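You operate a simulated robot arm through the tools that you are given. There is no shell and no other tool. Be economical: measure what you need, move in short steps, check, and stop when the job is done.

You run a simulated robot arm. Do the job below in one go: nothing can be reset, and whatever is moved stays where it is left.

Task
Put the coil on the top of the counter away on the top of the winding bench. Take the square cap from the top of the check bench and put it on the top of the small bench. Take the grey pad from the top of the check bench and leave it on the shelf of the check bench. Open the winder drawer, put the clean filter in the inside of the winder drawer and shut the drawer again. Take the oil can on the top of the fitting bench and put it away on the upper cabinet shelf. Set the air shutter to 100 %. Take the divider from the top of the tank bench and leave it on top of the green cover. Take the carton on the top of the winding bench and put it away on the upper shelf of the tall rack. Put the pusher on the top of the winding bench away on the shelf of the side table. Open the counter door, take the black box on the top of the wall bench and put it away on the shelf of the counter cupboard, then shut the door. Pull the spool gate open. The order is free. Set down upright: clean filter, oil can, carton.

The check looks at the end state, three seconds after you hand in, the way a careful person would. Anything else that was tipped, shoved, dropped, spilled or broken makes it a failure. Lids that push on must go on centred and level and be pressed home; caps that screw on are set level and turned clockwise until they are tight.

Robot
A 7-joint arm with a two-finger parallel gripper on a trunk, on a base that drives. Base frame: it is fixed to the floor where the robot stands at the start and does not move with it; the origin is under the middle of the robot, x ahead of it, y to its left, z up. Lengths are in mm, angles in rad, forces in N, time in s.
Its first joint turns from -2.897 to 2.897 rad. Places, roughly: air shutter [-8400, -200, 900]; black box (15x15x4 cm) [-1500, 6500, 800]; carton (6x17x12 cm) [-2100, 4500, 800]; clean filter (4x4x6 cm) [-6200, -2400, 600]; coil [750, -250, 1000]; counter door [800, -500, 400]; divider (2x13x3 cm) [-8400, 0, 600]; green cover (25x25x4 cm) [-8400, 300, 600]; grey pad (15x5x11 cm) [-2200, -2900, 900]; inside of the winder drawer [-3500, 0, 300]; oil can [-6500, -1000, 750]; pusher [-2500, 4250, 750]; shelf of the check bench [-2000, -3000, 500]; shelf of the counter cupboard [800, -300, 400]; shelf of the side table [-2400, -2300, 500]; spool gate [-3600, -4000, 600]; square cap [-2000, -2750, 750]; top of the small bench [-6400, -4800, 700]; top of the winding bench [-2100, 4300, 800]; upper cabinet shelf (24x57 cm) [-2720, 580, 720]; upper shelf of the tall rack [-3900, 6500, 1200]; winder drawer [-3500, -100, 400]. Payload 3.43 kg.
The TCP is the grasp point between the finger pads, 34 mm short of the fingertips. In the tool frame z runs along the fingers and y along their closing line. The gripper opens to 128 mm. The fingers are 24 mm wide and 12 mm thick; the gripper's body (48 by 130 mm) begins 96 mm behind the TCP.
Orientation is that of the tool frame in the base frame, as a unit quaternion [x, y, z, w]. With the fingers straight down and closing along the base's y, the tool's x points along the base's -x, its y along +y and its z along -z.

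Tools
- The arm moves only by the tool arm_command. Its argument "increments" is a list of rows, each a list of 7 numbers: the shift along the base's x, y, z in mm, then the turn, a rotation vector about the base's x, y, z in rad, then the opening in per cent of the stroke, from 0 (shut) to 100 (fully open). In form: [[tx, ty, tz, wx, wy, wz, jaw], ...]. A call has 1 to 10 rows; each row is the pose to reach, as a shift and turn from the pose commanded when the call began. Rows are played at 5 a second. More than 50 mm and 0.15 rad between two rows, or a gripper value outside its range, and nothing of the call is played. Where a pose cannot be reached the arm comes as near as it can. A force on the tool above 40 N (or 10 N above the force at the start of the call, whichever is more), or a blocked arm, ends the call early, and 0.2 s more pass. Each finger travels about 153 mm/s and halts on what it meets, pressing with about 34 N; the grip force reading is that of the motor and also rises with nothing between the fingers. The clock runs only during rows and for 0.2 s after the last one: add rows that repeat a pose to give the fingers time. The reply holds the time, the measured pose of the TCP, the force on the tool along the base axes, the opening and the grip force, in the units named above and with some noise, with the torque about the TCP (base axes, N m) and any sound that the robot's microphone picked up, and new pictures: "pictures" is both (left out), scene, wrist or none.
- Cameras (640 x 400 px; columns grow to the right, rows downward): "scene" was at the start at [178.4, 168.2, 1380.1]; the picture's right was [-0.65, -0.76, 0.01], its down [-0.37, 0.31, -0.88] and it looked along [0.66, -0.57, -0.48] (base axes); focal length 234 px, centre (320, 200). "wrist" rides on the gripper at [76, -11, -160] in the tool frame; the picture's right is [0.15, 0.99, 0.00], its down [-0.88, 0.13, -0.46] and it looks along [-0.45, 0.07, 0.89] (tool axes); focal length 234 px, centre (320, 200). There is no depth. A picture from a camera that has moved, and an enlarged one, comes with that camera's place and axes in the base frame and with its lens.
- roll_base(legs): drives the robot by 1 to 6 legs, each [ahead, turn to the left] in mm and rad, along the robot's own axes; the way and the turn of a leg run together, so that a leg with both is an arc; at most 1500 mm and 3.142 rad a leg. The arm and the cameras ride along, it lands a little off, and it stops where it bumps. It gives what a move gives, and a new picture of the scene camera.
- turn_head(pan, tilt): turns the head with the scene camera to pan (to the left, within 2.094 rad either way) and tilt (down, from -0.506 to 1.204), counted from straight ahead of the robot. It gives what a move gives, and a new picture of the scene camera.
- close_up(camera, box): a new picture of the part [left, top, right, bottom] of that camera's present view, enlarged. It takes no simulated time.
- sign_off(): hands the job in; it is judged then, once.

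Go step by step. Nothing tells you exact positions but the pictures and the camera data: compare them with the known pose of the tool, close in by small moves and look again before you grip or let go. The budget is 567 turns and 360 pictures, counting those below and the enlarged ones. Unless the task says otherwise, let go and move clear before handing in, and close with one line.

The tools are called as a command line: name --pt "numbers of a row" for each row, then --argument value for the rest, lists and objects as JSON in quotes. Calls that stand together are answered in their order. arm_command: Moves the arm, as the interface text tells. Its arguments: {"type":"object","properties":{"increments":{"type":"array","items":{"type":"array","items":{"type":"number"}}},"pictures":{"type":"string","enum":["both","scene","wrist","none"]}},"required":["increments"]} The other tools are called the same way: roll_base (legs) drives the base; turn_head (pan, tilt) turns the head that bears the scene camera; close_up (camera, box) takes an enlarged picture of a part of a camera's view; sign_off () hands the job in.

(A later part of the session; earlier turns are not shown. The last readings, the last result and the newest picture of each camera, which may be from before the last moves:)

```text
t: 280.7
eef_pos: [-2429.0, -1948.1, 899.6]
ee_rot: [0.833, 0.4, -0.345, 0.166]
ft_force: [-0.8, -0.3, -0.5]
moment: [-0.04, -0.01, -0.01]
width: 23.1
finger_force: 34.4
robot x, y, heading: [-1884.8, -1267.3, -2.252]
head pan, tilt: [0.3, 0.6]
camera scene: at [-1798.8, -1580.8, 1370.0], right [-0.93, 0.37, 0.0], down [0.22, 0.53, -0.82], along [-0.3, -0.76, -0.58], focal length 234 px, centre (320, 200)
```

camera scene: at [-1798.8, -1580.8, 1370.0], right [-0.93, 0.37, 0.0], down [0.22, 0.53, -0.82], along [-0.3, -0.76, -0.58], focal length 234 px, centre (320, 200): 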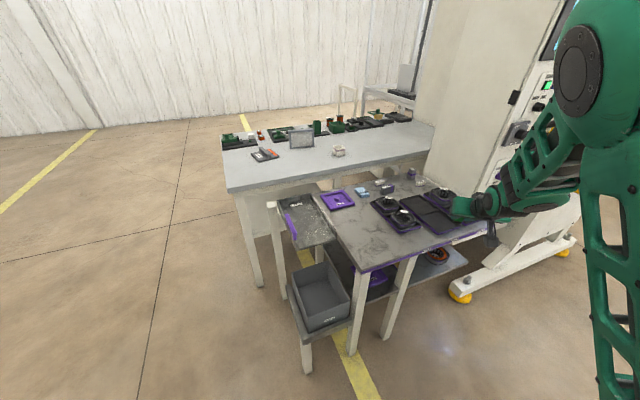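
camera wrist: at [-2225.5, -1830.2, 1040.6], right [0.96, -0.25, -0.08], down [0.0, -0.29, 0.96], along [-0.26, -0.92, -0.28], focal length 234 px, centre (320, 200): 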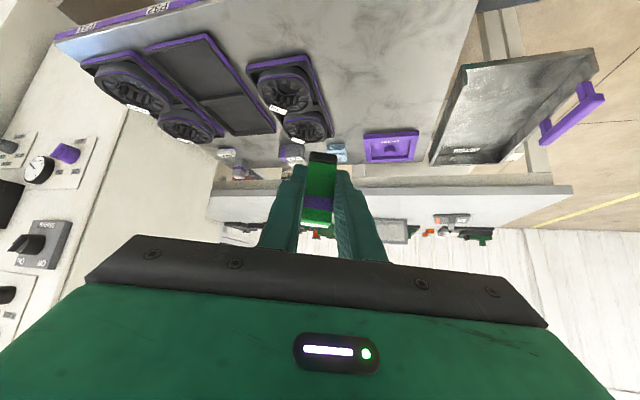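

Now exact. Lowering further in front of the table.

arm_command --pt "2 3 -40 0 0 0 0" --pt "4 5 -80 0 0 0 0" --pt "6 7 -120 0 0 0 0" --pt "6 7 -160 0 0 0 0" --pt "6 7 -200 0 0 0 0" --pt "6 7 -200 0 0 0 0"

```text
t: 282.1
eef_pos: [-2422.9, -1942.4, 699.5]
ee_rot: [0.833, 0.4, -0.345, 0.166]
ft_force: [0.5, -0.6, -1.0]
moment: [0.02, -0.02, -0.01]
width: 22.8
finger_force: 33.7
robot x, y, heading: [-1877.7, -1263.8, -2.249]
head pan, tilt: [0.3, 0.6]
camera scene: at [-1798.8, -1580.8, 1370.0], right [-0.93, 0.37, 0.0], down [0.22, 0.53, -0.82], along [-0.3, -0.76, -0.58], focal length 234 px, centre (320, 200)
camera wrist: at [-2327.7, -1805.5, 757.6], right [0.84, -0.54, -0.1], down [-0.09, -0.32, 0.94], along [-0.54, -0.78, -0.31], focal length 234 px, centre (320, 200)
```

scene: 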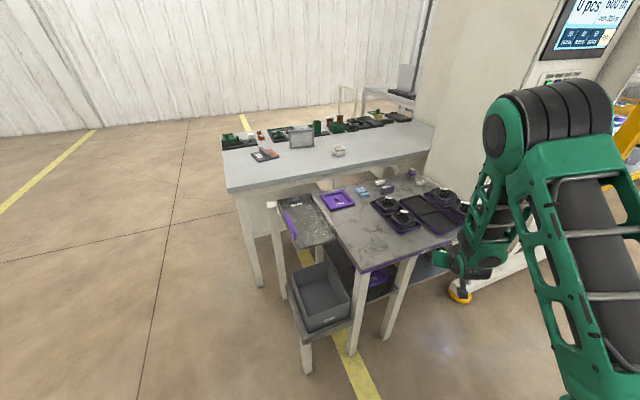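
wrist: 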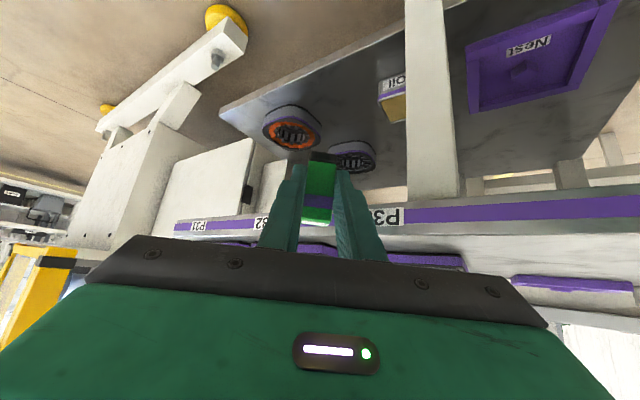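

I can see under the table: free shelf spot near [-2525, -2072] between an orange-rimmed rotor and an oil bottle. Lowering to shelf height.

arm_command --pt "-2 -3 -40 0 0 0 0" --pt "-4 -6 -80 0 0 0 0" --pt "-6 -10 -120 0 0 0 0" --pt "-8 -13 -160 0 0 0 0" --pt "-8 -13 -195 0 0 0 0" --pt "-8 -13 -195 0 0 0 0"

```text
t: 283.5
eef_pos: [-2430.2, -1952.7, 502.1]
ee_rot: [0.833, 0.4, -0.345, 0.166]
ft_force: [1.0, 0.2, 0.1]
moment: [0.01, 0.03, 0.01]
width: 23.1
finger_force: 33.9
robot x, y, heading: [-1877.5, -1267.2, -2.253]
head pan, tilt: [0.3, 0.6]
camera scene: at [-1798.8, -1580.9, 1370.0], right [-0.93, 0.37, 0.0], down [0.22, 0.53, -0.82], along [-0.3, -0.76, -0.58], focal length 234 px, centre (320, 200)
camera wrist: at [-2335.0, -1816.6, 561.9], right [0.84, -0.54, -0.1], down [-0.09, -0.32, 0.94], along [-0.54, -0.78, -0.31], focal length 234 px, centre (320, 200)
```

scene: 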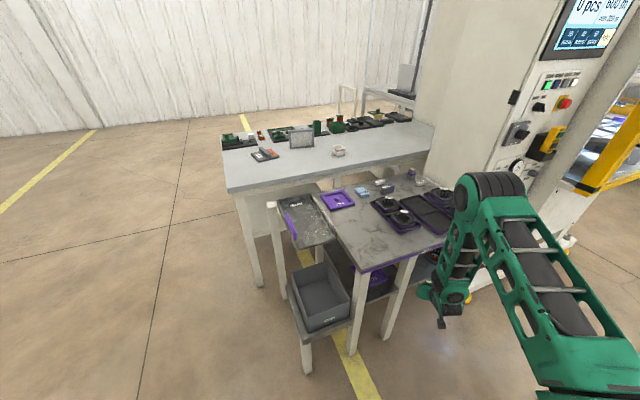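
wrist: 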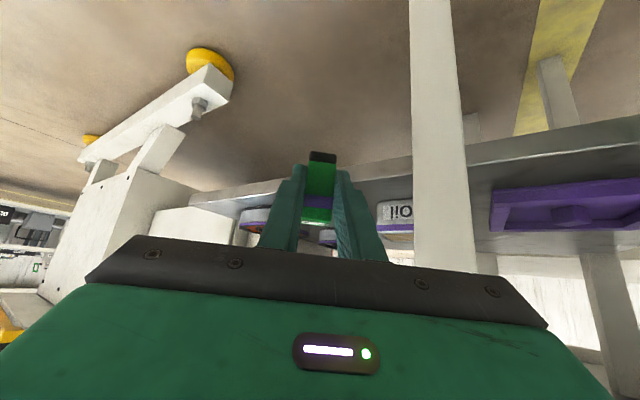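

close_up --camera "wrist" --box '[180, 110, 500, 270]'

```text
2.00 times, centred on (340, 190) of wrist
camera zoom: at [-2335.0, -1816.6, 561.9], right [0.84, -0.54, -0.1], down [-0.09, -0.32, 0.94], along [-0.54, -0.78, -0.31], focal length 468 px, centre (280, 220)
```

zoom: 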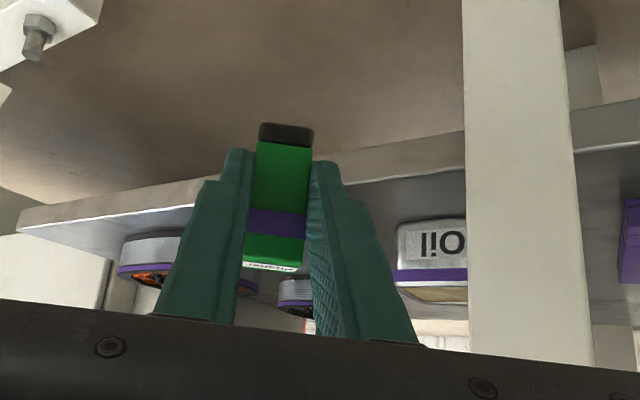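

The shelf surface is nearer z ≈ 472 and its edge y ≈ -2005, so I'll raise 35 mm and then slide in to [-2520, -2052].

arm_command --pt "0 0 35 0 0 0 0" --pt "-20 -22 35 0 0 0 0" --pt "-40 -44 35 0 0 0 0" --pt "-60 -66 35 0 0 0 0" --pt "-78 -86 35 0 0 0 0" --pt "-90 -99 35 0 0 0 0" --pt "-90 -99 35 0 0 0 0"

close_up --camera "wrist" --box '[180, 110, 500, 270]'

```text
t: 285.1
eef_pos: [-2521.6, -2051.4, 539.7]
ee_rot: [0.833, 0.4, -0.345, 0.165]
ft_force: [-0.3, 0.2, -0.1]
moment: [0.0, -0.01, 0.0]
width: 23.1
finger_force: 34.1
robot x, y, heading: [-1883.9, -1267.5, -2.258]
head pan, tilt: [0.3, 0.6]
camera scene: at [-1798.9, -1580.9, 1370.0], right [-0.93, 0.37, 0.0], down [0.22, 0.53, -0.82], along [-0.3, -0.76, -0.58], focal length 234 px, centre (320, 200)
camera wrist: at [-2424.8, -1914.9, 597.8], right [0.84, -0.54, -0.1], down [-0.09, -0.32, 0.94], along [-0.54, -0.78, -0.31], focal length 234 px, centre (320, 200)
```

scene: 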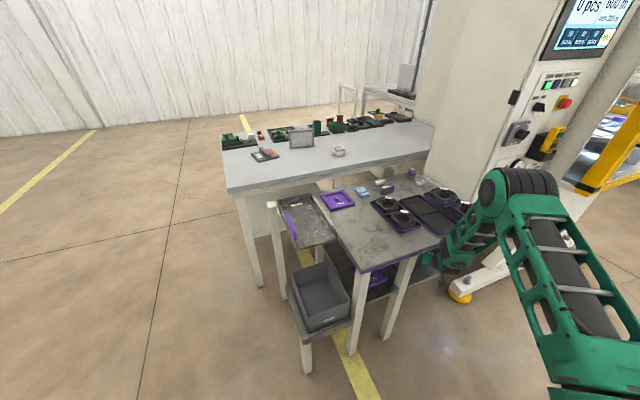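
wrist: 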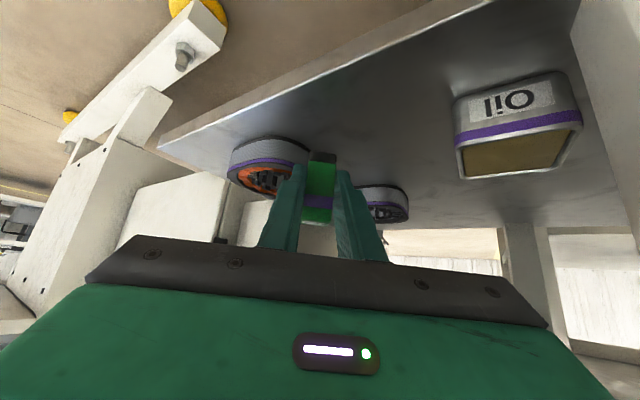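

```text
2.00 times, centred on (340, 190) of wrist
camera zoom: at [-2424.8, -1914.9, 597.8], right [0.84, -0.54, -0.1], down [-0.09, -0.32, 0.94], along [-0.54, -0.78, -0.31], focal length 468 px, centre (280, 220)
```

zoom: 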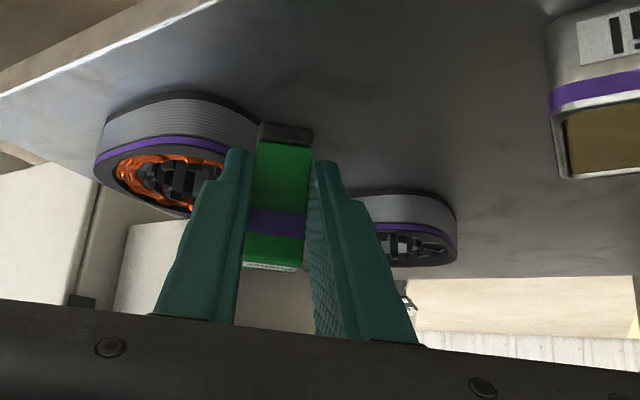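

The shelf edge is confirmed near y -2002. I'll shift slightly away from the rotor to [-2512, -2043] and lower.

arm_command --pt "9 8 0 0 0 0 0" --pt "9 8 -8 0 0 0 0" --pt "9 8 -16 0 0 0 0" --pt "9 8 -22 0 0 0 0" --pt "9 8 -22 0 0 0 0" --pictures "wrist"

```text
t: 286.3
eef_pos: [-2511.7, -2045.0, 517.3]
ee_rot: [0.832, 0.401, -0.344, 0.167]
ft_force: [0.2, -0.3, -0.4]
moment: [0.02, 0.0, 0.0]
width: 22.8
finger_force: 33.5
robot x, y, heading: [-1885.1, -1269.4, -2.255]
head pan, tilt: [0.3, 0.6]
camera wrist: at [-2416.0, -1907.5, 575.9], right [0.84, -0.54, -0.1], down [-0.09, -0.32, 0.94], along [-0.54, -0.78, -0.31], focal length 234 px, centre (320, 200)
```

wrist: 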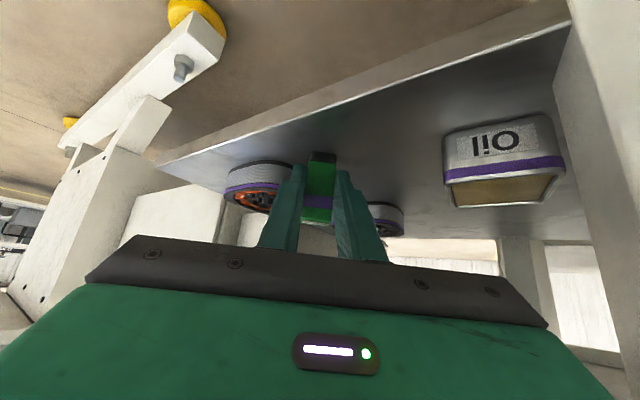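

arm_command --pt "0 0 -2 0 0 0 0" --pt "0 0 -4 0 0 0 0" --pt "0 0 -6 0 0 0 0" --pt "0 0 -8 0 0 0 0" --pictures "none"

close_up --camera "wrist" --box '[180, 80, 500, 260]'

```text
t: 287.3
eef_pos: [-2512.6, -2047.0, 512.0]
ee_rot: [0.832, 0.399, -0.347, 0.166]
ft_force: [2.7, 1.5, 17.6]
moment: [-0.36, 0.23, 0.03]
width: 23.0
finger_force: 34.2
robot x, y, heading: [-1880.6, -1267.4, -2.253]
head pan, tilt: [0.3, 0.6]
```

```text
2.00 times, centred on (340, 170) of wrist
camera zoom: at [-2416.9, -1908.6, 569.6], right [0.84, -0.54, -0.1], down [-0.08, -0.31, 0.95], along [-0.54, -0.78, -0.31], focal length 468 px, centre (280, 260)
```

zoom: 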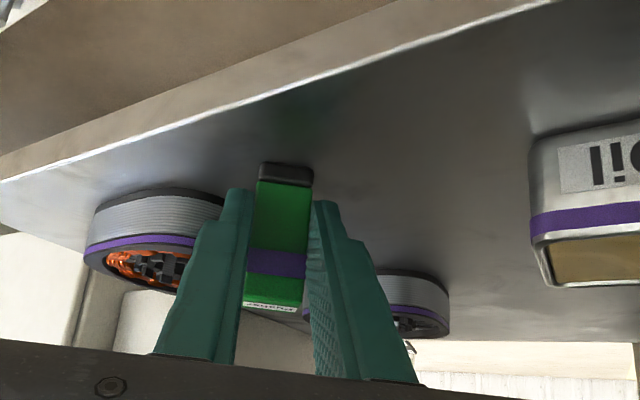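

Contact with the shelf. Releasing and backing out horizontally.

arm_command --pt "0 0 2 0 0 0 10" --pt "0 0 2 0 0 0 28" --pt "0 0 2 0 0 0 34" --pt "6 8 4 0 0 0 34" --pt "18 23 8 0 0 0 34" --pt "36 46 14 0 0 0 34" --pt "60 76 14 0 0 0 34" --pt "85 108 14 0 0 0 34" --pt "105 135 40 0 0 0 34" --pictures "wrist"

```text
t: 289.3
eef_pos: [-2406.2, -1909.5, 550.9]
ee_rot: [0.832, 0.401, -0.344, 0.167]
ft_force: [0.5, 0.2, 0.2]
moment: [-0.01, -0.01, -0.02]
width: 43.6
finger_force: 0.0
robot x, y, heading: [-1880.0, -1266.5, -2.256]
head pan, tilt: [0.3, 0.6]
camera wrist: at [-2309.7, -1772.9, 608.8], right [0.84, -0.54, -0.1], down [-0.09, -0.32, 0.94], along [-0.54, -0.78, -0.31], focal length 234 px, centre (320, 200)
```

wrist: 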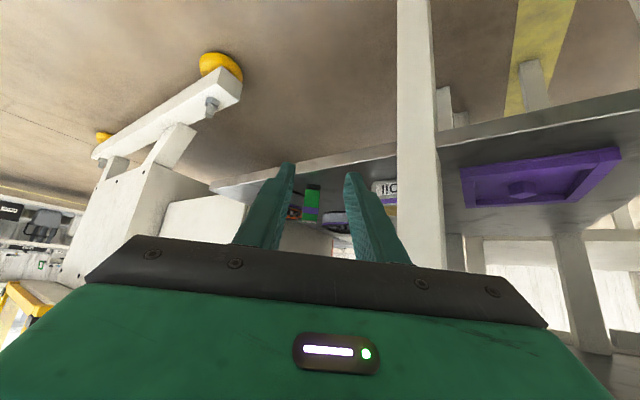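

The pusher stands on the shelf. Raising the arm clear, then looking at the check bench.

arm_command --pt "-5 -10 45 0 0 0 34" --pt "-10 -20 90 0 0 0 34" --pt "-15 -30 135 0 0 0 34" --pt "-15 -30 180 0 0 0 34" --pt "-15 -30 225 0 0 0 34" --pt "-15 -30 270 0 0 0 34" --pt "-15 -30 315 0 0 0 34" --pt "-15 -30 360 0 0 0 34" --pt "-10 -20 405 0 0 0 34" --pt "0 0 450 0 0 0 34" --pictures "none"

close_up --camera "scene" --box '[210, 90, 450, 250]'

```text
refused: row 10 steps farther than a row can; nothing moved
```

```text
2.50 times, centred on (330, 170) of scene
camera zoom: at [-1799.0, -1581.1, 1369.9], right [-0.93, 0.37, 0.0], down [0.22, 0.53, -0.82], along [-0.3, -0.76, -0.58], focal length 584 px, centre (295, 275)
```

zoom: 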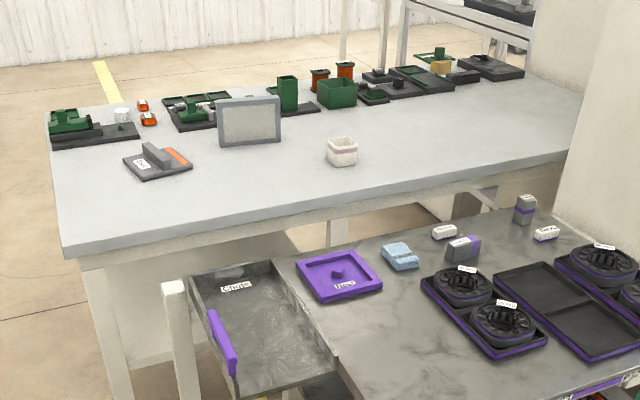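

The white cap is near [-2368, -2714] and the grey pad near [-2196, -2880] on the check bench (top z ≈ 795), whose east end at x ≈ -1738 is free. I'll raise the arm and drive round to that end.

arm_command --pt "-5 -10 45 0 0 0 34" --pt "-10 -20 90 0 0 0 34" --pt "-15 -30 135 0 0 0 34" --pt "-15 -30 180 0 0 0 34" --pt "-15 -30 225 0 0 0 34" --pt "-15 -30 270 0 0 0 34" --pt "-15 -30 315 0 0 0 34" --pt "-15 -30 360 0 0 0 34" --pt "-10 -20 405 0 0 0 34" --pt "-5 -10 440 0 0 0 34" --pictures "none"

arm_command --pt "10 15 40 0 0 0 60" --pt "20 30 80 0 0 0 60" --pt "35 45 115 0 0 0 60" --pt "50 65 140 0 0 0 60" --pt "65 85 160 0 0 0 60" --pt "80 105 180 0 0 0 60" --pt "80 105 180 0 0 0 60" --pictures "none"

roll_base --legs '[[-500, 0], [0, 1.0], [1500, 0], [610, 0], [0, -1.89]]'

```text
t: 291.5
eef_pos: [-2410.9, -1920.1, 987.9]
ee_rot: [0.833, 0.4, -0.345, 0.165]
ft_force: [-0.4, -1.2, -0.7]
moment: [0.01, -0.01, 0.01]
width: 43.5
finger_force: 0.0
robot x, y, heading: [-1881.2, -1268.8, -2.254]
head pan, tilt: [0.3, 0.6]
```

```text
t: 293.1
eef_pos: [-2332.5, -1813.8, 1169.8]
ee_rot: [0.833, 0.4, -0.345, 0.166]
ft_force: [-0.6, -0.2, 0.2]
moment: [0.03, -0.05, 0.02]
width: 76.6
finger_force: 0.0
robot x, y, heading: [-1878.9, -1267.4, -2.255]
head pan, tilt: [0.3, 0.6]
```

```text
t: 314.5
eef_pos: [-1543.0, -2857.4, 1169.7]
ee_rot: [0.924, 0.013, -0.383, 0.005]
ft_force: [0.3, -0.2, 0.2]
moment: [-0.01, -0.01, -0.01]
width: 77.0
finger_force: 0.1
robot x, y, heading: [-834.7, -2872.5, -3.119]
head pan, tilt: [0.3, 0.6]
camera scene: at [-1019.3, -3134.2, 1370.0], right [-0.32, 0.95, 0.0], down [0.55, 0.18, -0.82], along [-0.78, -0.26, -0.58], focal length 234 px, centre (320, 200)
```

scene: 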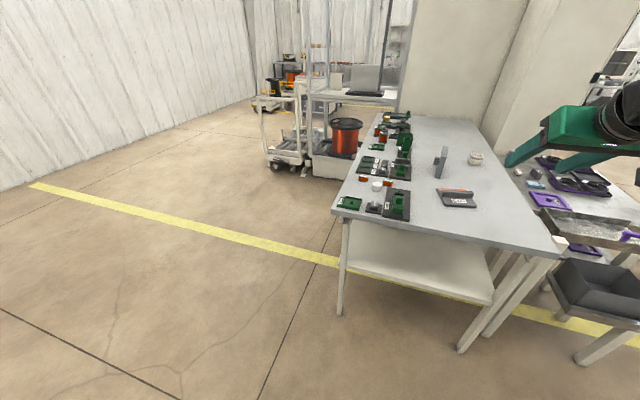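

The bench's east end is ahead, with an empty white shelf below (z ≈ 460). I'll roll closer and look at the pad and cap.

roll_base --legs '[[0, -0.022], [365, 0]]'

turn_head --pan -0.05 --tilt 0.6

close_up --camera "scene" --box '[250, 90, 450, 240]'

```text
t: 317.2
eef_pos: [-1893.5, -2840.6, 1177.5]
ee_rot: [0.921, 0.001, -0.389, 0.0]
ft_force: [0.0, 0.4, 1.1]
moment: [-0.01, -0.02, -0.01]
width: 76.9
finger_force: 0.1
robot x, y, heading: [-1194.9, -2869.2, 3.138]
head pan, tilt: [0.3, 0.6]
camera scene: at [-1390.1, -3128.7, 1370.0], right [-0.29, 0.96, 0.0], down [0.55, 0.17, -0.82], along [-0.78, -0.24, -0.58], focal length 234 px, centre (320, 200)
```

scene: 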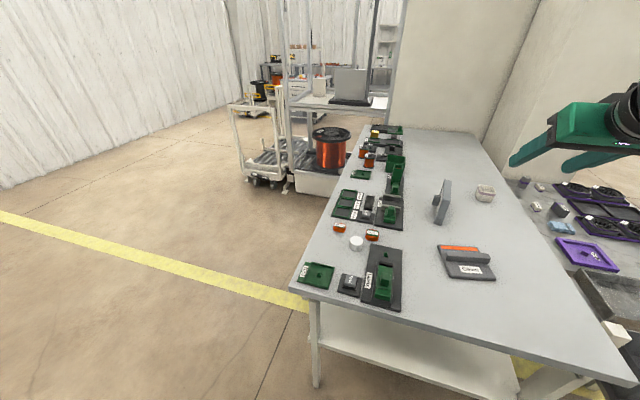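

```text
t: 318.1
eef_pos: [-1879.2, -2839.3, 1185.9]
ee_rot: [0.919, 0.002, -0.394, 0.0]
ft_force: [0.0, -0.8, 0.3]
moment: [0.01, -0.01, 0.0]
width: 77.1
finger_force: 0.1
robot x, y, heading: [-1194.5, -2870.1, 3.135]
head pan, tilt: [-0.051, 0.6]
camera scene: at [-1393.9, -3098.1, 1369.9], right [0.05, 1.0, 0.0], down [0.58, -0.03, -0.82], along [-0.82, 0.04, -0.58], focal length 234 px, centre (320, 200)
```

scene: 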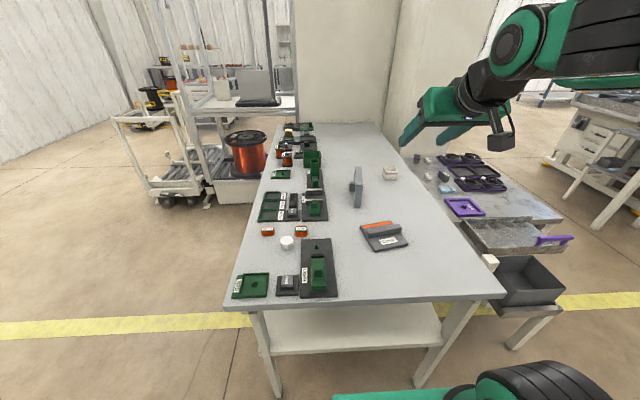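

```text
2.67 times, centred on (350, 165) of scene
camera zoom: at [-1393.9, -3098.1, 1369.9], right [0.05, 1.0, 0.0], down [0.58, -0.03, -0.82], along [-0.82, 0.04, -0.58], focal length 623 px, centre (240, 293)
```

zoom: 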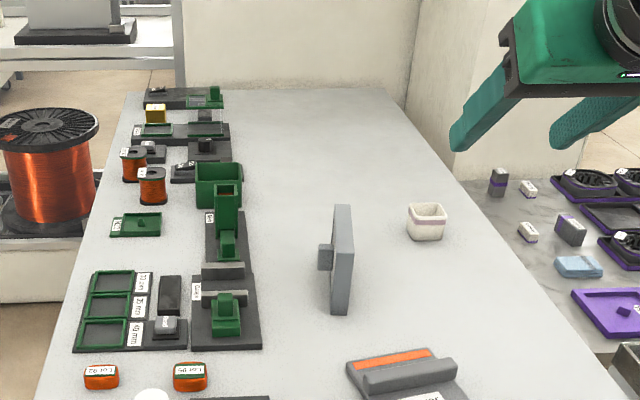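

The pad is a standing panel (~25 mm thick with a knob on its south side), near [-2222, -2905]; the cap is the white square cup near [-2374, -2707]. Moving over the pad.

arm_command --pt "-36 -8 -20 0 0 0 80" --pt "-72 -16 -40 0 0 0 80" --pt "-108 -24 -60 0 0 0 80" --pt "-144 -32 -80 0 0 0 80" --pt "-180 -40 -100 0 0 0 80" --pt "-216 -48 -120 0 0 0 80" --pt "-250 -56 -135 0 0 0 80" --pt "-280 -64 -150 0 0 0 80" --pt "-290 -70 -160 0 0 0 80" --pt "-290 -70 -160 0 0 0 80"

close_up --camera "wrist" --box '[200, 0, 440, 200]'

```text
t: 320.3
eef_pos: [-2167.4, -2909.8, 1027.9]
ee_rot: [0.919, 0.002, -0.395, 0.001]
ft_force: [-0.2, 0.0, -0.3]
moment: [-0.05, -0.04, 0.01]
width: 102.6
finger_force: 0.1
robot x, y, heading: [-1194.6, -2868.6, 3.137]
head pan, tilt: [-0.051, 0.6]
camera scene: at [-1393.9, -3098.1, 1369.9], right [0.05, 1.0, 0.0], down [0.58, -0.03, -0.82], along [-0.82, 0.04, -0.58], focal length 234 px, centre (320, 200)
camera wrist: at [-1999.0, -2897.5, 1081.6], right [0.1, -0.99, -0.11], down [-0.28, -0.13, 0.95], along [-0.96, -0.07, -0.29], focal length 234 px, centre (320, 200)
```

scene: 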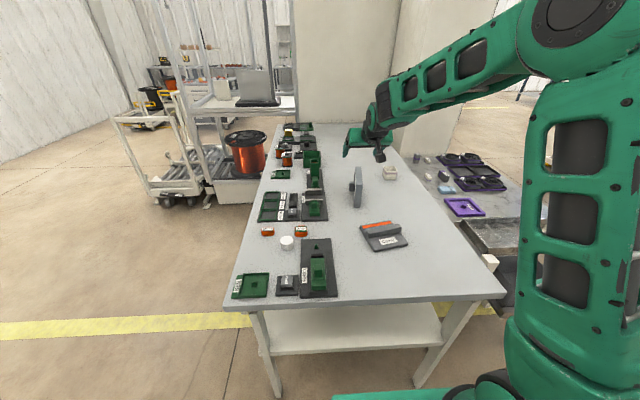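
wrist: 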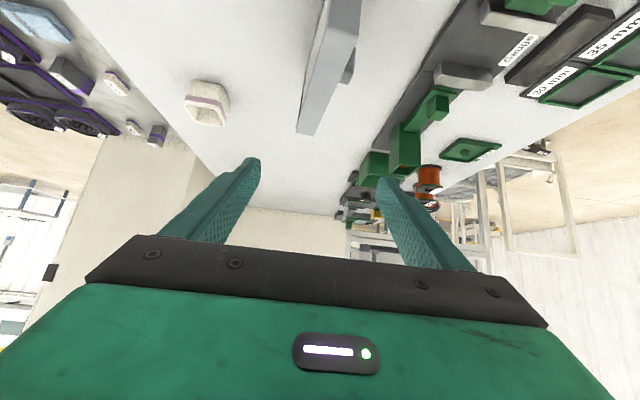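

```text
2.00 times, centred on (320, 100) of wrist
camera zoom: at [-1999.0, -2897.5, 1081.6], right [0.1, -0.99, -0.11], down [-0.28, -0.13, 0.95], along [-0.96, -0.07, -0.29], focal length 468 px, centre (320, 400)
```

zoom: 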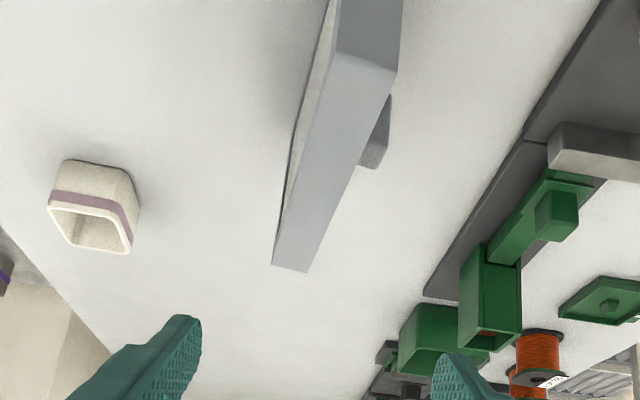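

The pad runs from [-2132, -2911] to [-2283, -2888], 24 mm thick, yawed about -0.15 rad. I'll align the yaw, come above its middle and look again.

arm_command --pt "-15 0 -15 0 0 -0.075 80" --pt "-30 0 -30 0 0 -0.15 80" --pt "-30 0 -60 0 0 -0.15 80" --pt "-30 0 -60 0 0 -0.15 80"

close_up --camera "wrist" --box '[220, 0, 420, 180]'

close_up --camera "scene" --box '[320, 130, 420, 220]'

```text
t: 321.3
eef_pos: [-2196.3, -2909.8, 965.3]
ee_rot: [0.917, -0.066, -0.393, -0.029]
ft_force: [0.0, 0.4, -0.4]
moment: [0.02, 0.0, 0.01]
width: 102.4
finger_force: 0.0
robot x, y, heading: [-1198.1, -2866.7, 3.141]
head pan, tilt: [-0.051, 0.6]
camera scene: at [-1393.9, -3098.1, 1369.9], right [0.05, 1.0, 0.0], down [0.58, -0.03, -0.82], along [-0.82, 0.04, -0.58], focal length 234 px, centre (320, 200)
camera wrist: at [-2029.0, -2922.8, 1020.3], right [-0.04, -0.99, -0.11], down [-0.29, -0.09, 0.95], along [-0.96, 0.07, -0.29], focal length 234 px, centre (320, 200)
```

scene: 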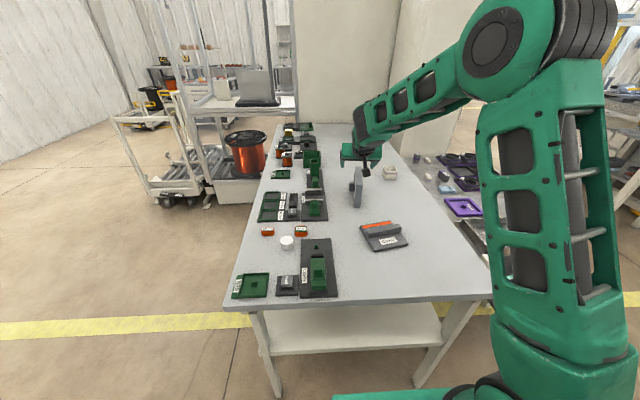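
wrist: 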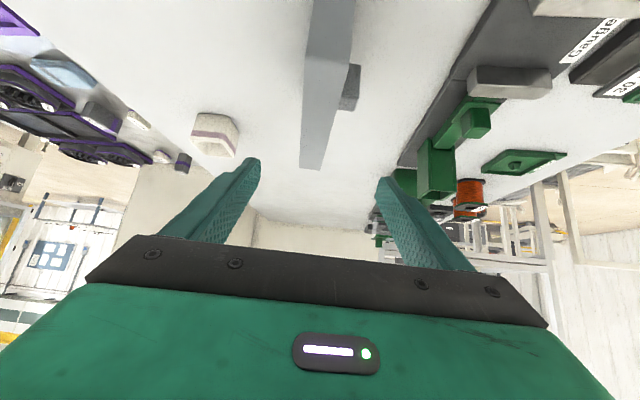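

```text
2.22 times, centred on (320, 90) of wrist
camera zoom: at [-2029.0, -2922.8, 1020.3], right [-0.04, -0.99, -0.11], down [-0.29, -0.09, 0.95], along [-0.96, 0.07, -0.29], focal length 520 px, centre (320, 444)
```

zoom: 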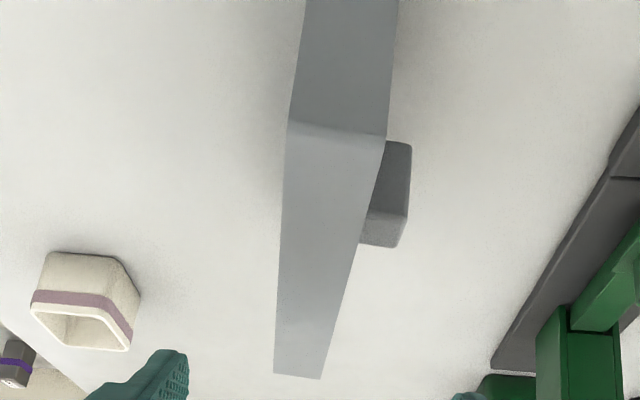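

```text
4.44 times, centred on (370, 175) of scene
camera zoom: at [-1393.9, -3098.1, 1369.9], right [0.05, 1.0, 0.0], down [0.58, -0.03, -0.82], along [-0.82, 0.04, -0.58], focal length 1038 px, centre (98, 311)
```

zoom: 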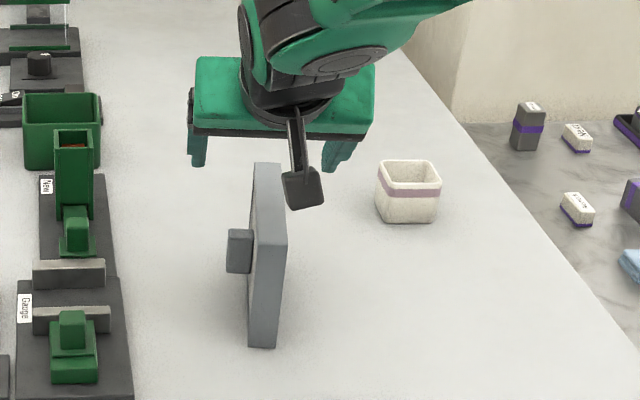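

The knob sits mid-panel at z ≈ 858. I'll straddle panel and knob there.

arm_command --pt "-5 -1 -35 0 0 0 80" --pt "-10 -2 -70 0 0 0 80" --pt "-15 -2 -100 0 0 0 80" --pt "-15 -2 -100 0 0 0 80"

close_up --camera "scene" --box '[320, 130, 420, 220]'

```text
t: 322.3
eef_pos: [-2213.0, -2911.8, 866.2]
ee_rot: [0.917, -0.067, -0.393, -0.029]
ft_force: [0.0, 0.2, -0.9]
moment: [0.01, 0.02, -0.01]
width: 102.5
finger_force: 0.0
robot x, y, heading: [-1198.3, -2866.2, 3.137]
head pan, tilt: [-0.051, 0.6]
camera scene: at [-1393.9, -3098.1, 1369.9], right [0.05, 1.0, 0.0], down [0.58, -0.03, -0.82], along [-0.82, 0.04, -0.58], focal length 234 px, centre (320, 200)
camera wrist: at [-2043.6, -2924.8, 919.7], right [-0.04, -0.99, -0.11], down [-0.29, -0.09, 0.95], along [-0.96, 0.07, -0.29], focal length 234 px, centre (320, 200)
```

scene: 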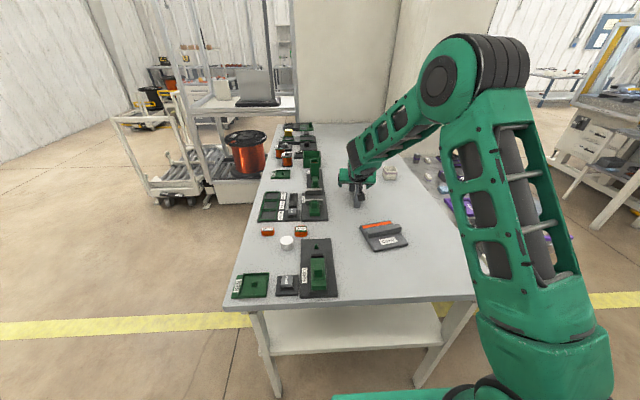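
wrist: 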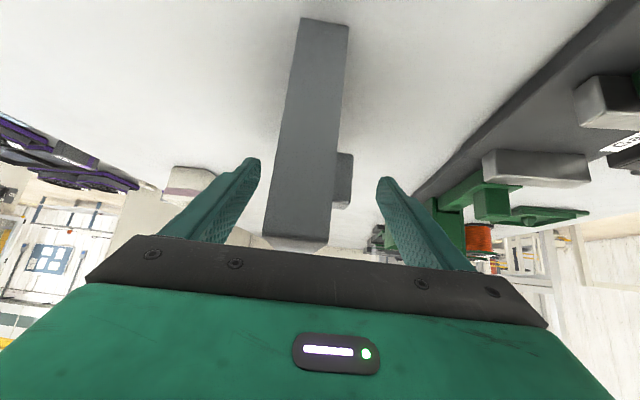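

```text
4.44 times, centred on (370, 175) of scene
camera zoom: at [-1393.9, -3098.1, 1369.9], right [0.05, 1.0, 0.0], down [0.58, -0.03, -0.82], along [-0.82, 0.04, -0.58], focal length 1038 px, centre (98, 311)
```

zoom: 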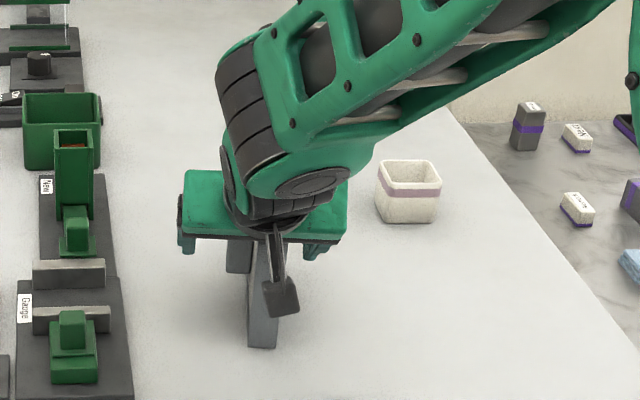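

Nearly centred; a 4 mm shift, then closing.

arm_command --pt "0 4 -4 0 0 0 80" --pt "0 4 -4 0 0 0 60" --pt "0 4 -4 0 0 0 48" --pt "0 4 -4 0 0 0 42" --pt "0 4 -4 0 0 0 38" --pt "0 4 -4 0 0 0 32" --pt "0 4 -4 0 0 0 20" --pt "0 4 -4 0 0 0 0" --pt "0 4 -4 0 0 0 0"

close_up --camera "scene" --box '[320, 130, 420, 220]'

```text
t: 324.3
eef_pos: [-2211.1, -2906.7, 862.3]
ee_rot: [0.917, -0.067, -0.392, -0.029]
ft_force: [-0.1, -0.5, -0.5]
moment: [-0.01, 0.0, -0.02]
width: 45.4
finger_force: 33.8
robot x, y, heading: [-1196.5, -2868.3, 3.139]
head pan, tilt: [-0.051, 0.6]
camera scene: at [-1394.0, -3098.1, 1369.9], right [0.05, 1.0, 0.0], down [0.58, -0.03, -0.82], along [-0.82, 0.04, -0.58], focal length 234 px, centre (320, 200)
camera wrist: at [-2043.5, -2920.7, 915.5], right [-0.04, -0.99, -0.11], down [-0.29, -0.09, 0.95], along [-0.96, 0.07, -0.29], focal length 234 px, centre (320, 200)
```

scene: 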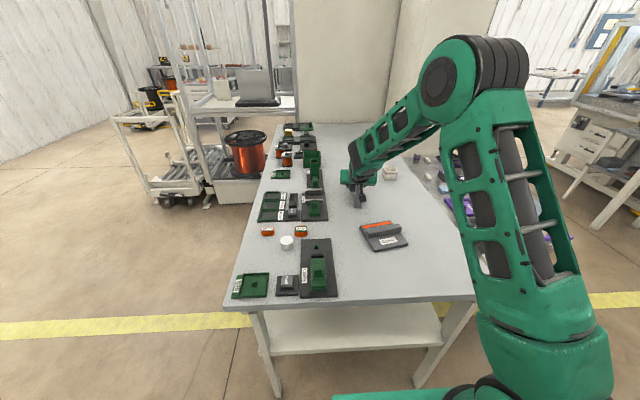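
wrist: 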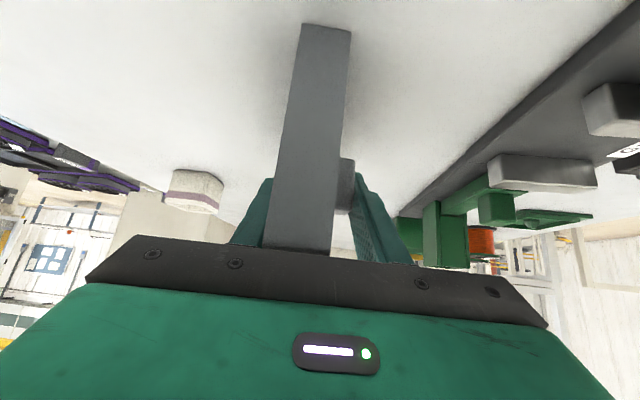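

```text
4.44 times, centred on (370, 175) of scene
camera zoom: at [-1394.0, -3098.1, 1369.9], right [0.05, 1.0, 0.0], down [0.58, -0.03, -0.82], along [-0.82, 0.04, -0.58], focal length 1038 px, centre (98, 311)
```

zoom: 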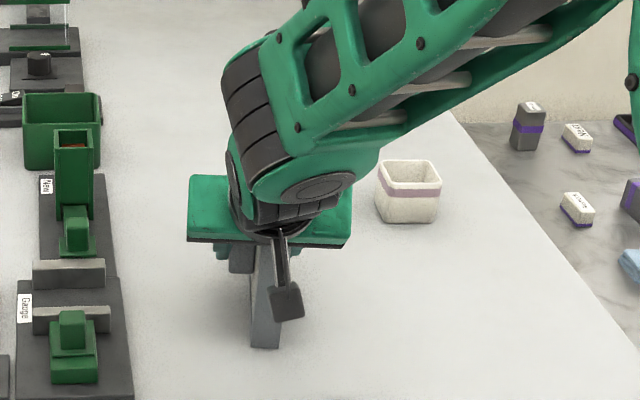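

The panel is gripped across its knob (45 mm). Lifting gently.

arm_command --pt "0 0 4 0 0 0 0" --pt "0 0 12 0 0 0 0" --pt "0 0 24 0 0 0 0" --pt "0 0 40 0 0 0 0" --pt "0 0 60 0 0 0 0" --pt "0 0 82 0 0 0 0" --pt "0 0 104 0 0 0 0" --pt "0 0 126 0 0 0 0" --pt "0 0 140 0 0 0 0"

close_up --camera "scene" --box '[310, 110, 410, 200]'

```text
t: 326.3
eef_pos: [-2214.2, -2908.7, 1003.1]
ee_rot: [0.917, -0.067, -0.392, -0.029]
ft_force: [-0.6, 0.5, -1.2]
moment: [0.0, 0.01, -0.01]
width: 45.4
finger_force: 34.2
robot x, y, heading: [-1194.1, -2869.8, 3.139]
head pan, tilt: [-0.051, 0.6]
camera scene: at [-1394.2, -3098.1, 1369.9], right [0.05, 1.0, 0.0], down [0.58, -0.03, -0.82], along [-0.82, 0.04, -0.58], focal length 234 px, centre (320, 200)
camera wrist: at [-2045.1, -2921.4, 1057.2], right [-0.04, -0.99, -0.11], down [-0.29, -0.09, 0.95], along [-0.96, 0.07, -0.29], focal length 234 px, centre (320, 200)
```

scene: 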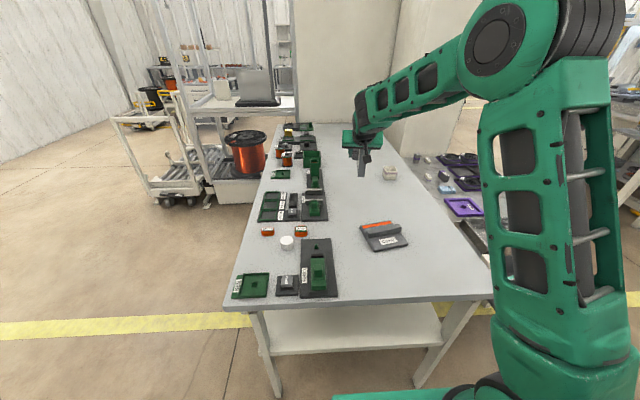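
wrist: 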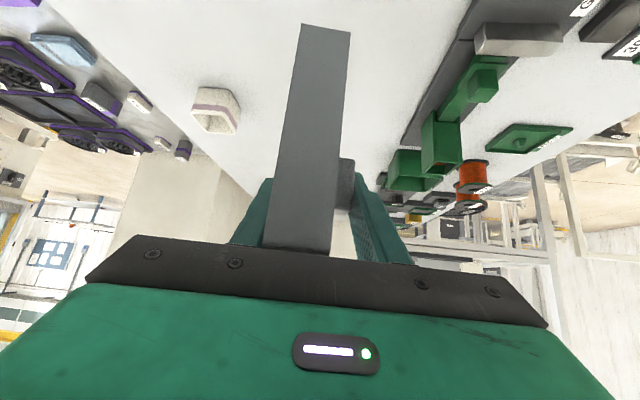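

```text
4.44 times, centred on (360, 155) of scene
camera zoom: at [-1394.2, -3098.1, 1369.9], right [0.05, 1.0, 0.0], down [0.58, -0.03, -0.82], along [-0.82, 0.04, -0.58], focal length 1038 px, centre (142, 400)
```

zoom: 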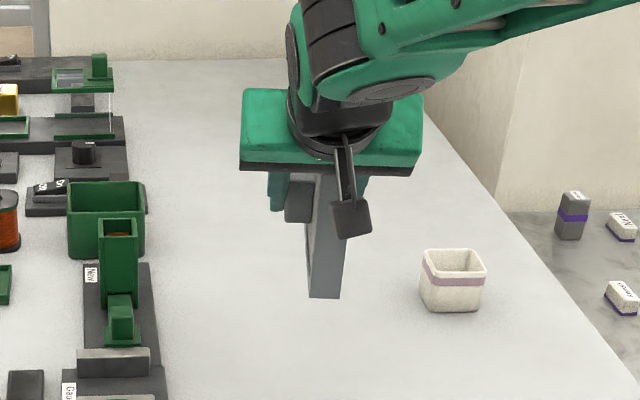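

Held level. Reversing to get room in front of the bench end, then lowering outside it.

roll_base --legs '[[-395, 0]]'

arm_command --pt "20 0 0 0 0 0 0" --pt "45 0 0 0 0 0 0" --pt "70 0 0 0 0 0 0" --pt "95 0 0 0 0 0 0" --pt "120 0 0 0 0 0 0" --pt "145 0 0 0 0 0 0" --pt "165 0 0 0 0 0 0" --pt "170 0 0 0 0 0 0" --pictures "scene"

```text
t: 328.8
eef_pos: [-1818.4, -2915.1, 1004.1]
ee_rot: [0.917, -0.064, -0.393, -0.028]
ft_force: [0.5, -0.3, -0.2]
moment: [0.05, 0.04, 0.01]
width: 45.6
finger_force: 34.3
robot x, y, heading: [-800.8, -2869.6, -3.136]
head pan, tilt: [-0.051, 0.6]
camera scene: at [-997.0, -3099.6, 1369.9], right [0.05, 1.0, 0.0], down [0.58, -0.03, -0.82], along [-0.82, 0.04, -0.58], focal length 234 px, centre (320, 200)
```

scene: 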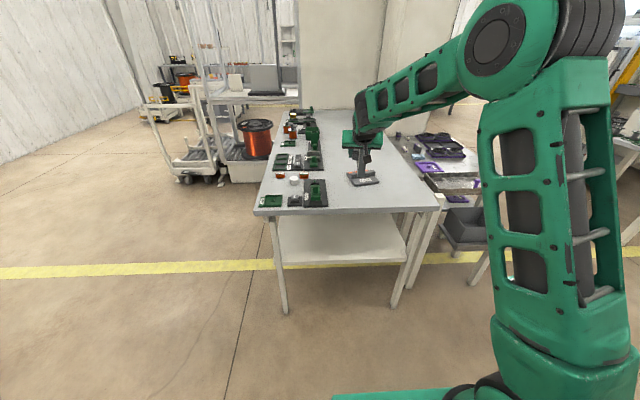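

```text
t: 330.6
eef_pos: [-1635.6, -2916.1, 1016.2]
ee_rot: [0.915, -0.064, -0.398, -0.028]
ft_force: [0.1, -0.8, -0.3]
moment: [-0.02, -0.01, 0.0]
width: 45.5
finger_force: 34.1
robot x, y, heading: [-801.4, -2865.2, -3.14]
head pan, tilt: [-0.051, 0.6]
camera scene: at [-997.1, -3099.6, 1369.9], right [0.05, 1.0, 0.0], down [0.58, -0.03, -0.82], along [-0.82, 0.04, -0.58], focal length 234 px, centre (320, 200)
```

scene: 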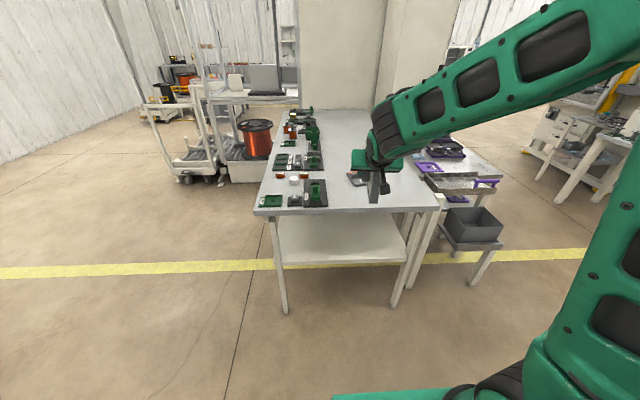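

The shelf edge triangulates to x ≈ -1745, z ≈ 485. Lowering the pad in front of it.

arm_command --pt "0 0 -45 0 0 0 0" --pt "0 0 -90 0 0 0 0" --pt "0 0 -135 0 0 0 0" --pt "0 0 -180 0 0 0 0" --pt "0 0 -225 0 0 0 0" --pt "0 0 -270 0 0 0 0" --pt "0 0 -315 0 0 0 0" --pt "0 0 -360 0 0 0 0" --pt "0 0 -400 0 0 0 0" --pt "0 0 -430 0 0 0 0"

```text
t: 332.8
eef_pos: [-1638.4, -2918.0, 585.0]
ee_rot: [0.915, -0.063, -0.398, -0.026]
ft_force: [0.3, -0.4, -1.6]
moment: [-0.01, 0.03, 0.0]
width: 45.5
finger_force: 34.3
robot x, y, heading: [-799.2, -2867.6, -3.141]
head pan, tilt: [-0.051, 0.6]
camera scene: at [-996.9, -3099.6, 1369.9], right [0.05, 1.0, 0.0], down [0.58, -0.03, -0.82], along [-0.82, 0.04, -0.58], focal length 234 px, centre (320, 200)
camera wrist: at [-1469.0, -2929.7, 636.8], right [-0.04, -0.99, -0.11], down [-0.28, -0.09, 0.96], along [-0.96, 0.07, -0.27], focal length 234 px, centre (320, 200)
```

scene: 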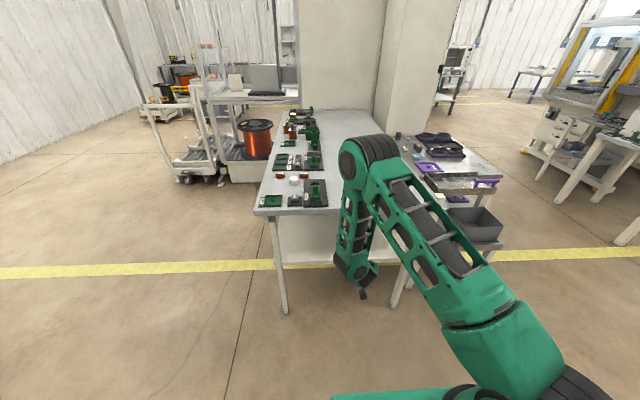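
wrist: 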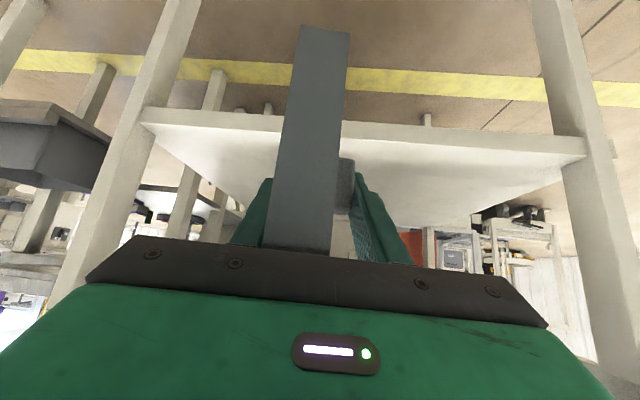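

The shelf top reads z ≈ 470. I'll lower to 15 mm above it and slide the pad in.

arm_command --pt "0 0 -20 0 0 0 0" --pt "0 0 -32 0 0 0 0" --pt "-30 0 -32 0 0 0 0" --pt "-60 0 -32 0 0 0 0" --pt "-90 0 -32 0 0 0 0" --pt "-120 0 -32 0 0 0 0" --pt "-150 0 -32 0 0 0 0" --pt "-180 0 -32 0 0 0 0" --pt "-210 0 -32 0 0 0 0" --pt "-218 0 -32 0 0 0 0"

```text
t: 335.0
eef_pos: [-1854.4, -2916.4, 553.6]
ee_rot: [0.915, -0.063, -0.399, -0.027]
ft_force: [-0.8, 0.1, -0.7]
moment: [-0.03, 0.02, 0.01]
width: 45.3
finger_force: 34.0
robot x, y, heading: [-799.9, -2866.1, -3.136]
head pan, tilt: [-0.051, 0.6]
camera scene: at [-997.1, -3099.6, 1369.9], right [0.05, 1.0, 0.0], down [0.58, -0.03, -0.82], along [-0.82, 0.04, -0.58], focal length 234 px, centre (320, 200)
camera wrist: at [-1684.6, -2927.7, 605.9], right [-0.04, -0.99, -0.11], down [-0.28, -0.09, 0.96], along [-0.96, 0.07, -0.28], focal length 234 px, centre (320, 200)
```

scene: 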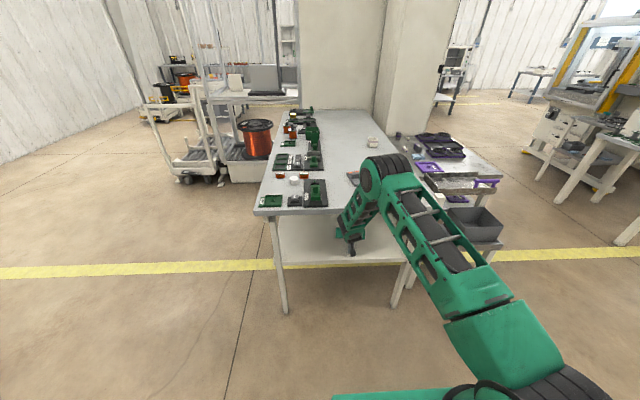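
wrist: 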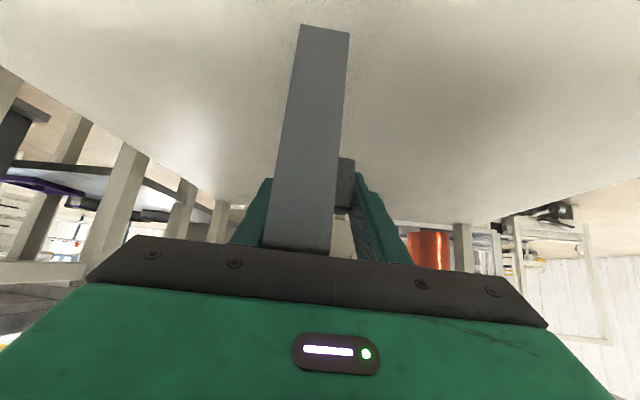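

Over the shelf. Levelling slightly and lowering to contact.

arm_command --pt "0 0 -5 0 -0.013 0 0" --pt "0 0 -9 0 -0.013 0 0" --pt "0 0 -12 0 -0.013 0 0" --pt "0 0 -15 0 -0.013 0 0" --pt "0 0 -15 0 -0.013 0 0" --pictures "none"

```text
t: 336.2
eef_pos: [-1852.9, -2915.3, 539.9]
ee_rot: [0.917, -0.063, -0.393, -0.027]
ft_force: [-0.3, -0.8, -0.9]
moment: [-0.01, 0.01, -0.01]
width: 45.4
finger_force: 34.0
robot x, y, heading: [-800.0, -2866.9, -3.133]
head pan, tilt: [-0.051, 0.6]
```

arm_command --pt "0 0 -2 0 0 0 0" --pt "0 0 -4 0 0 0 0" --pt "0 0 -6 0 0 0 0" --pt "0 0 -6 0 0 0 0" --pictures "none"

```text
t: 337.2
eef_pos: [-1853.4, -2916.2, 533.1]
ee_rot: [0.917, -0.064, -0.393, -0.027]
ft_force: [-1.2, 0.2, -0.7]
moment: [-0.01, 0.02, -0.01]
width: 45.3
finger_force: 33.7
robot x, y, heading: [-801.7, -2869.3, -3.136]
head pan, tilt: [-0.051, 0.6]
```

arm_command --pt "0 0 -2 0 0 0 0" --pt "0 0 -4 0 0 0 0" --pt "0 0 -6 0 0 0 0" --pt "0 0 -8 0 0 0 0" --pt "0 0 -10 0 0 0 0" --pictures "wrist"

close_up --camera "scene" --box '[290, 180, 430, 280]'

```text
t: 338.4
eef_pos: [-1851.9, -2915.6, 522.7]
ee_rot: [0.917, -0.063, -0.393, -0.027]
ft_force: [0.6, -0.1, -1.1]
moment: [-0.02, -0.04, 0.0]
width: 45.6
finger_force: 34.3
robot x, y, heading: [-802.6, -2866.9, -3.141]
head pan, tilt: [-0.051, 0.6]
camera wrist: at [-1684.0, -2928.0, 576.5], right [-0.04, -0.99, -0.11], down [-0.29, -0.09, 0.95], along [-0.96, 0.07, -0.29], focal length 234 px, centre (320, 200)
```

wrist: 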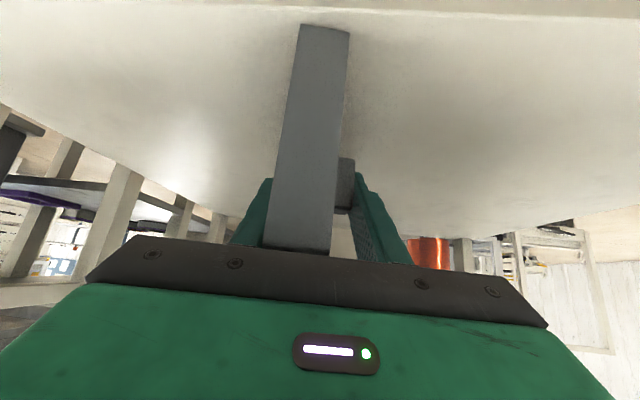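

```text
4.00 times, centred on (360, 230) of scene
camera zoom: at [-997.1, -3099.6, 1369.9], right [0.05, 1.0, 0.0], down [0.58, -0.03, -0.82], along [-0.82, 0.04, -0.58], focal length 935 px, centre (160, 80)
```

zoom: 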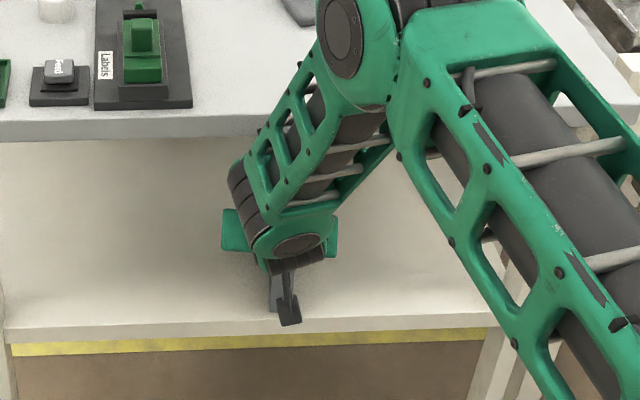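

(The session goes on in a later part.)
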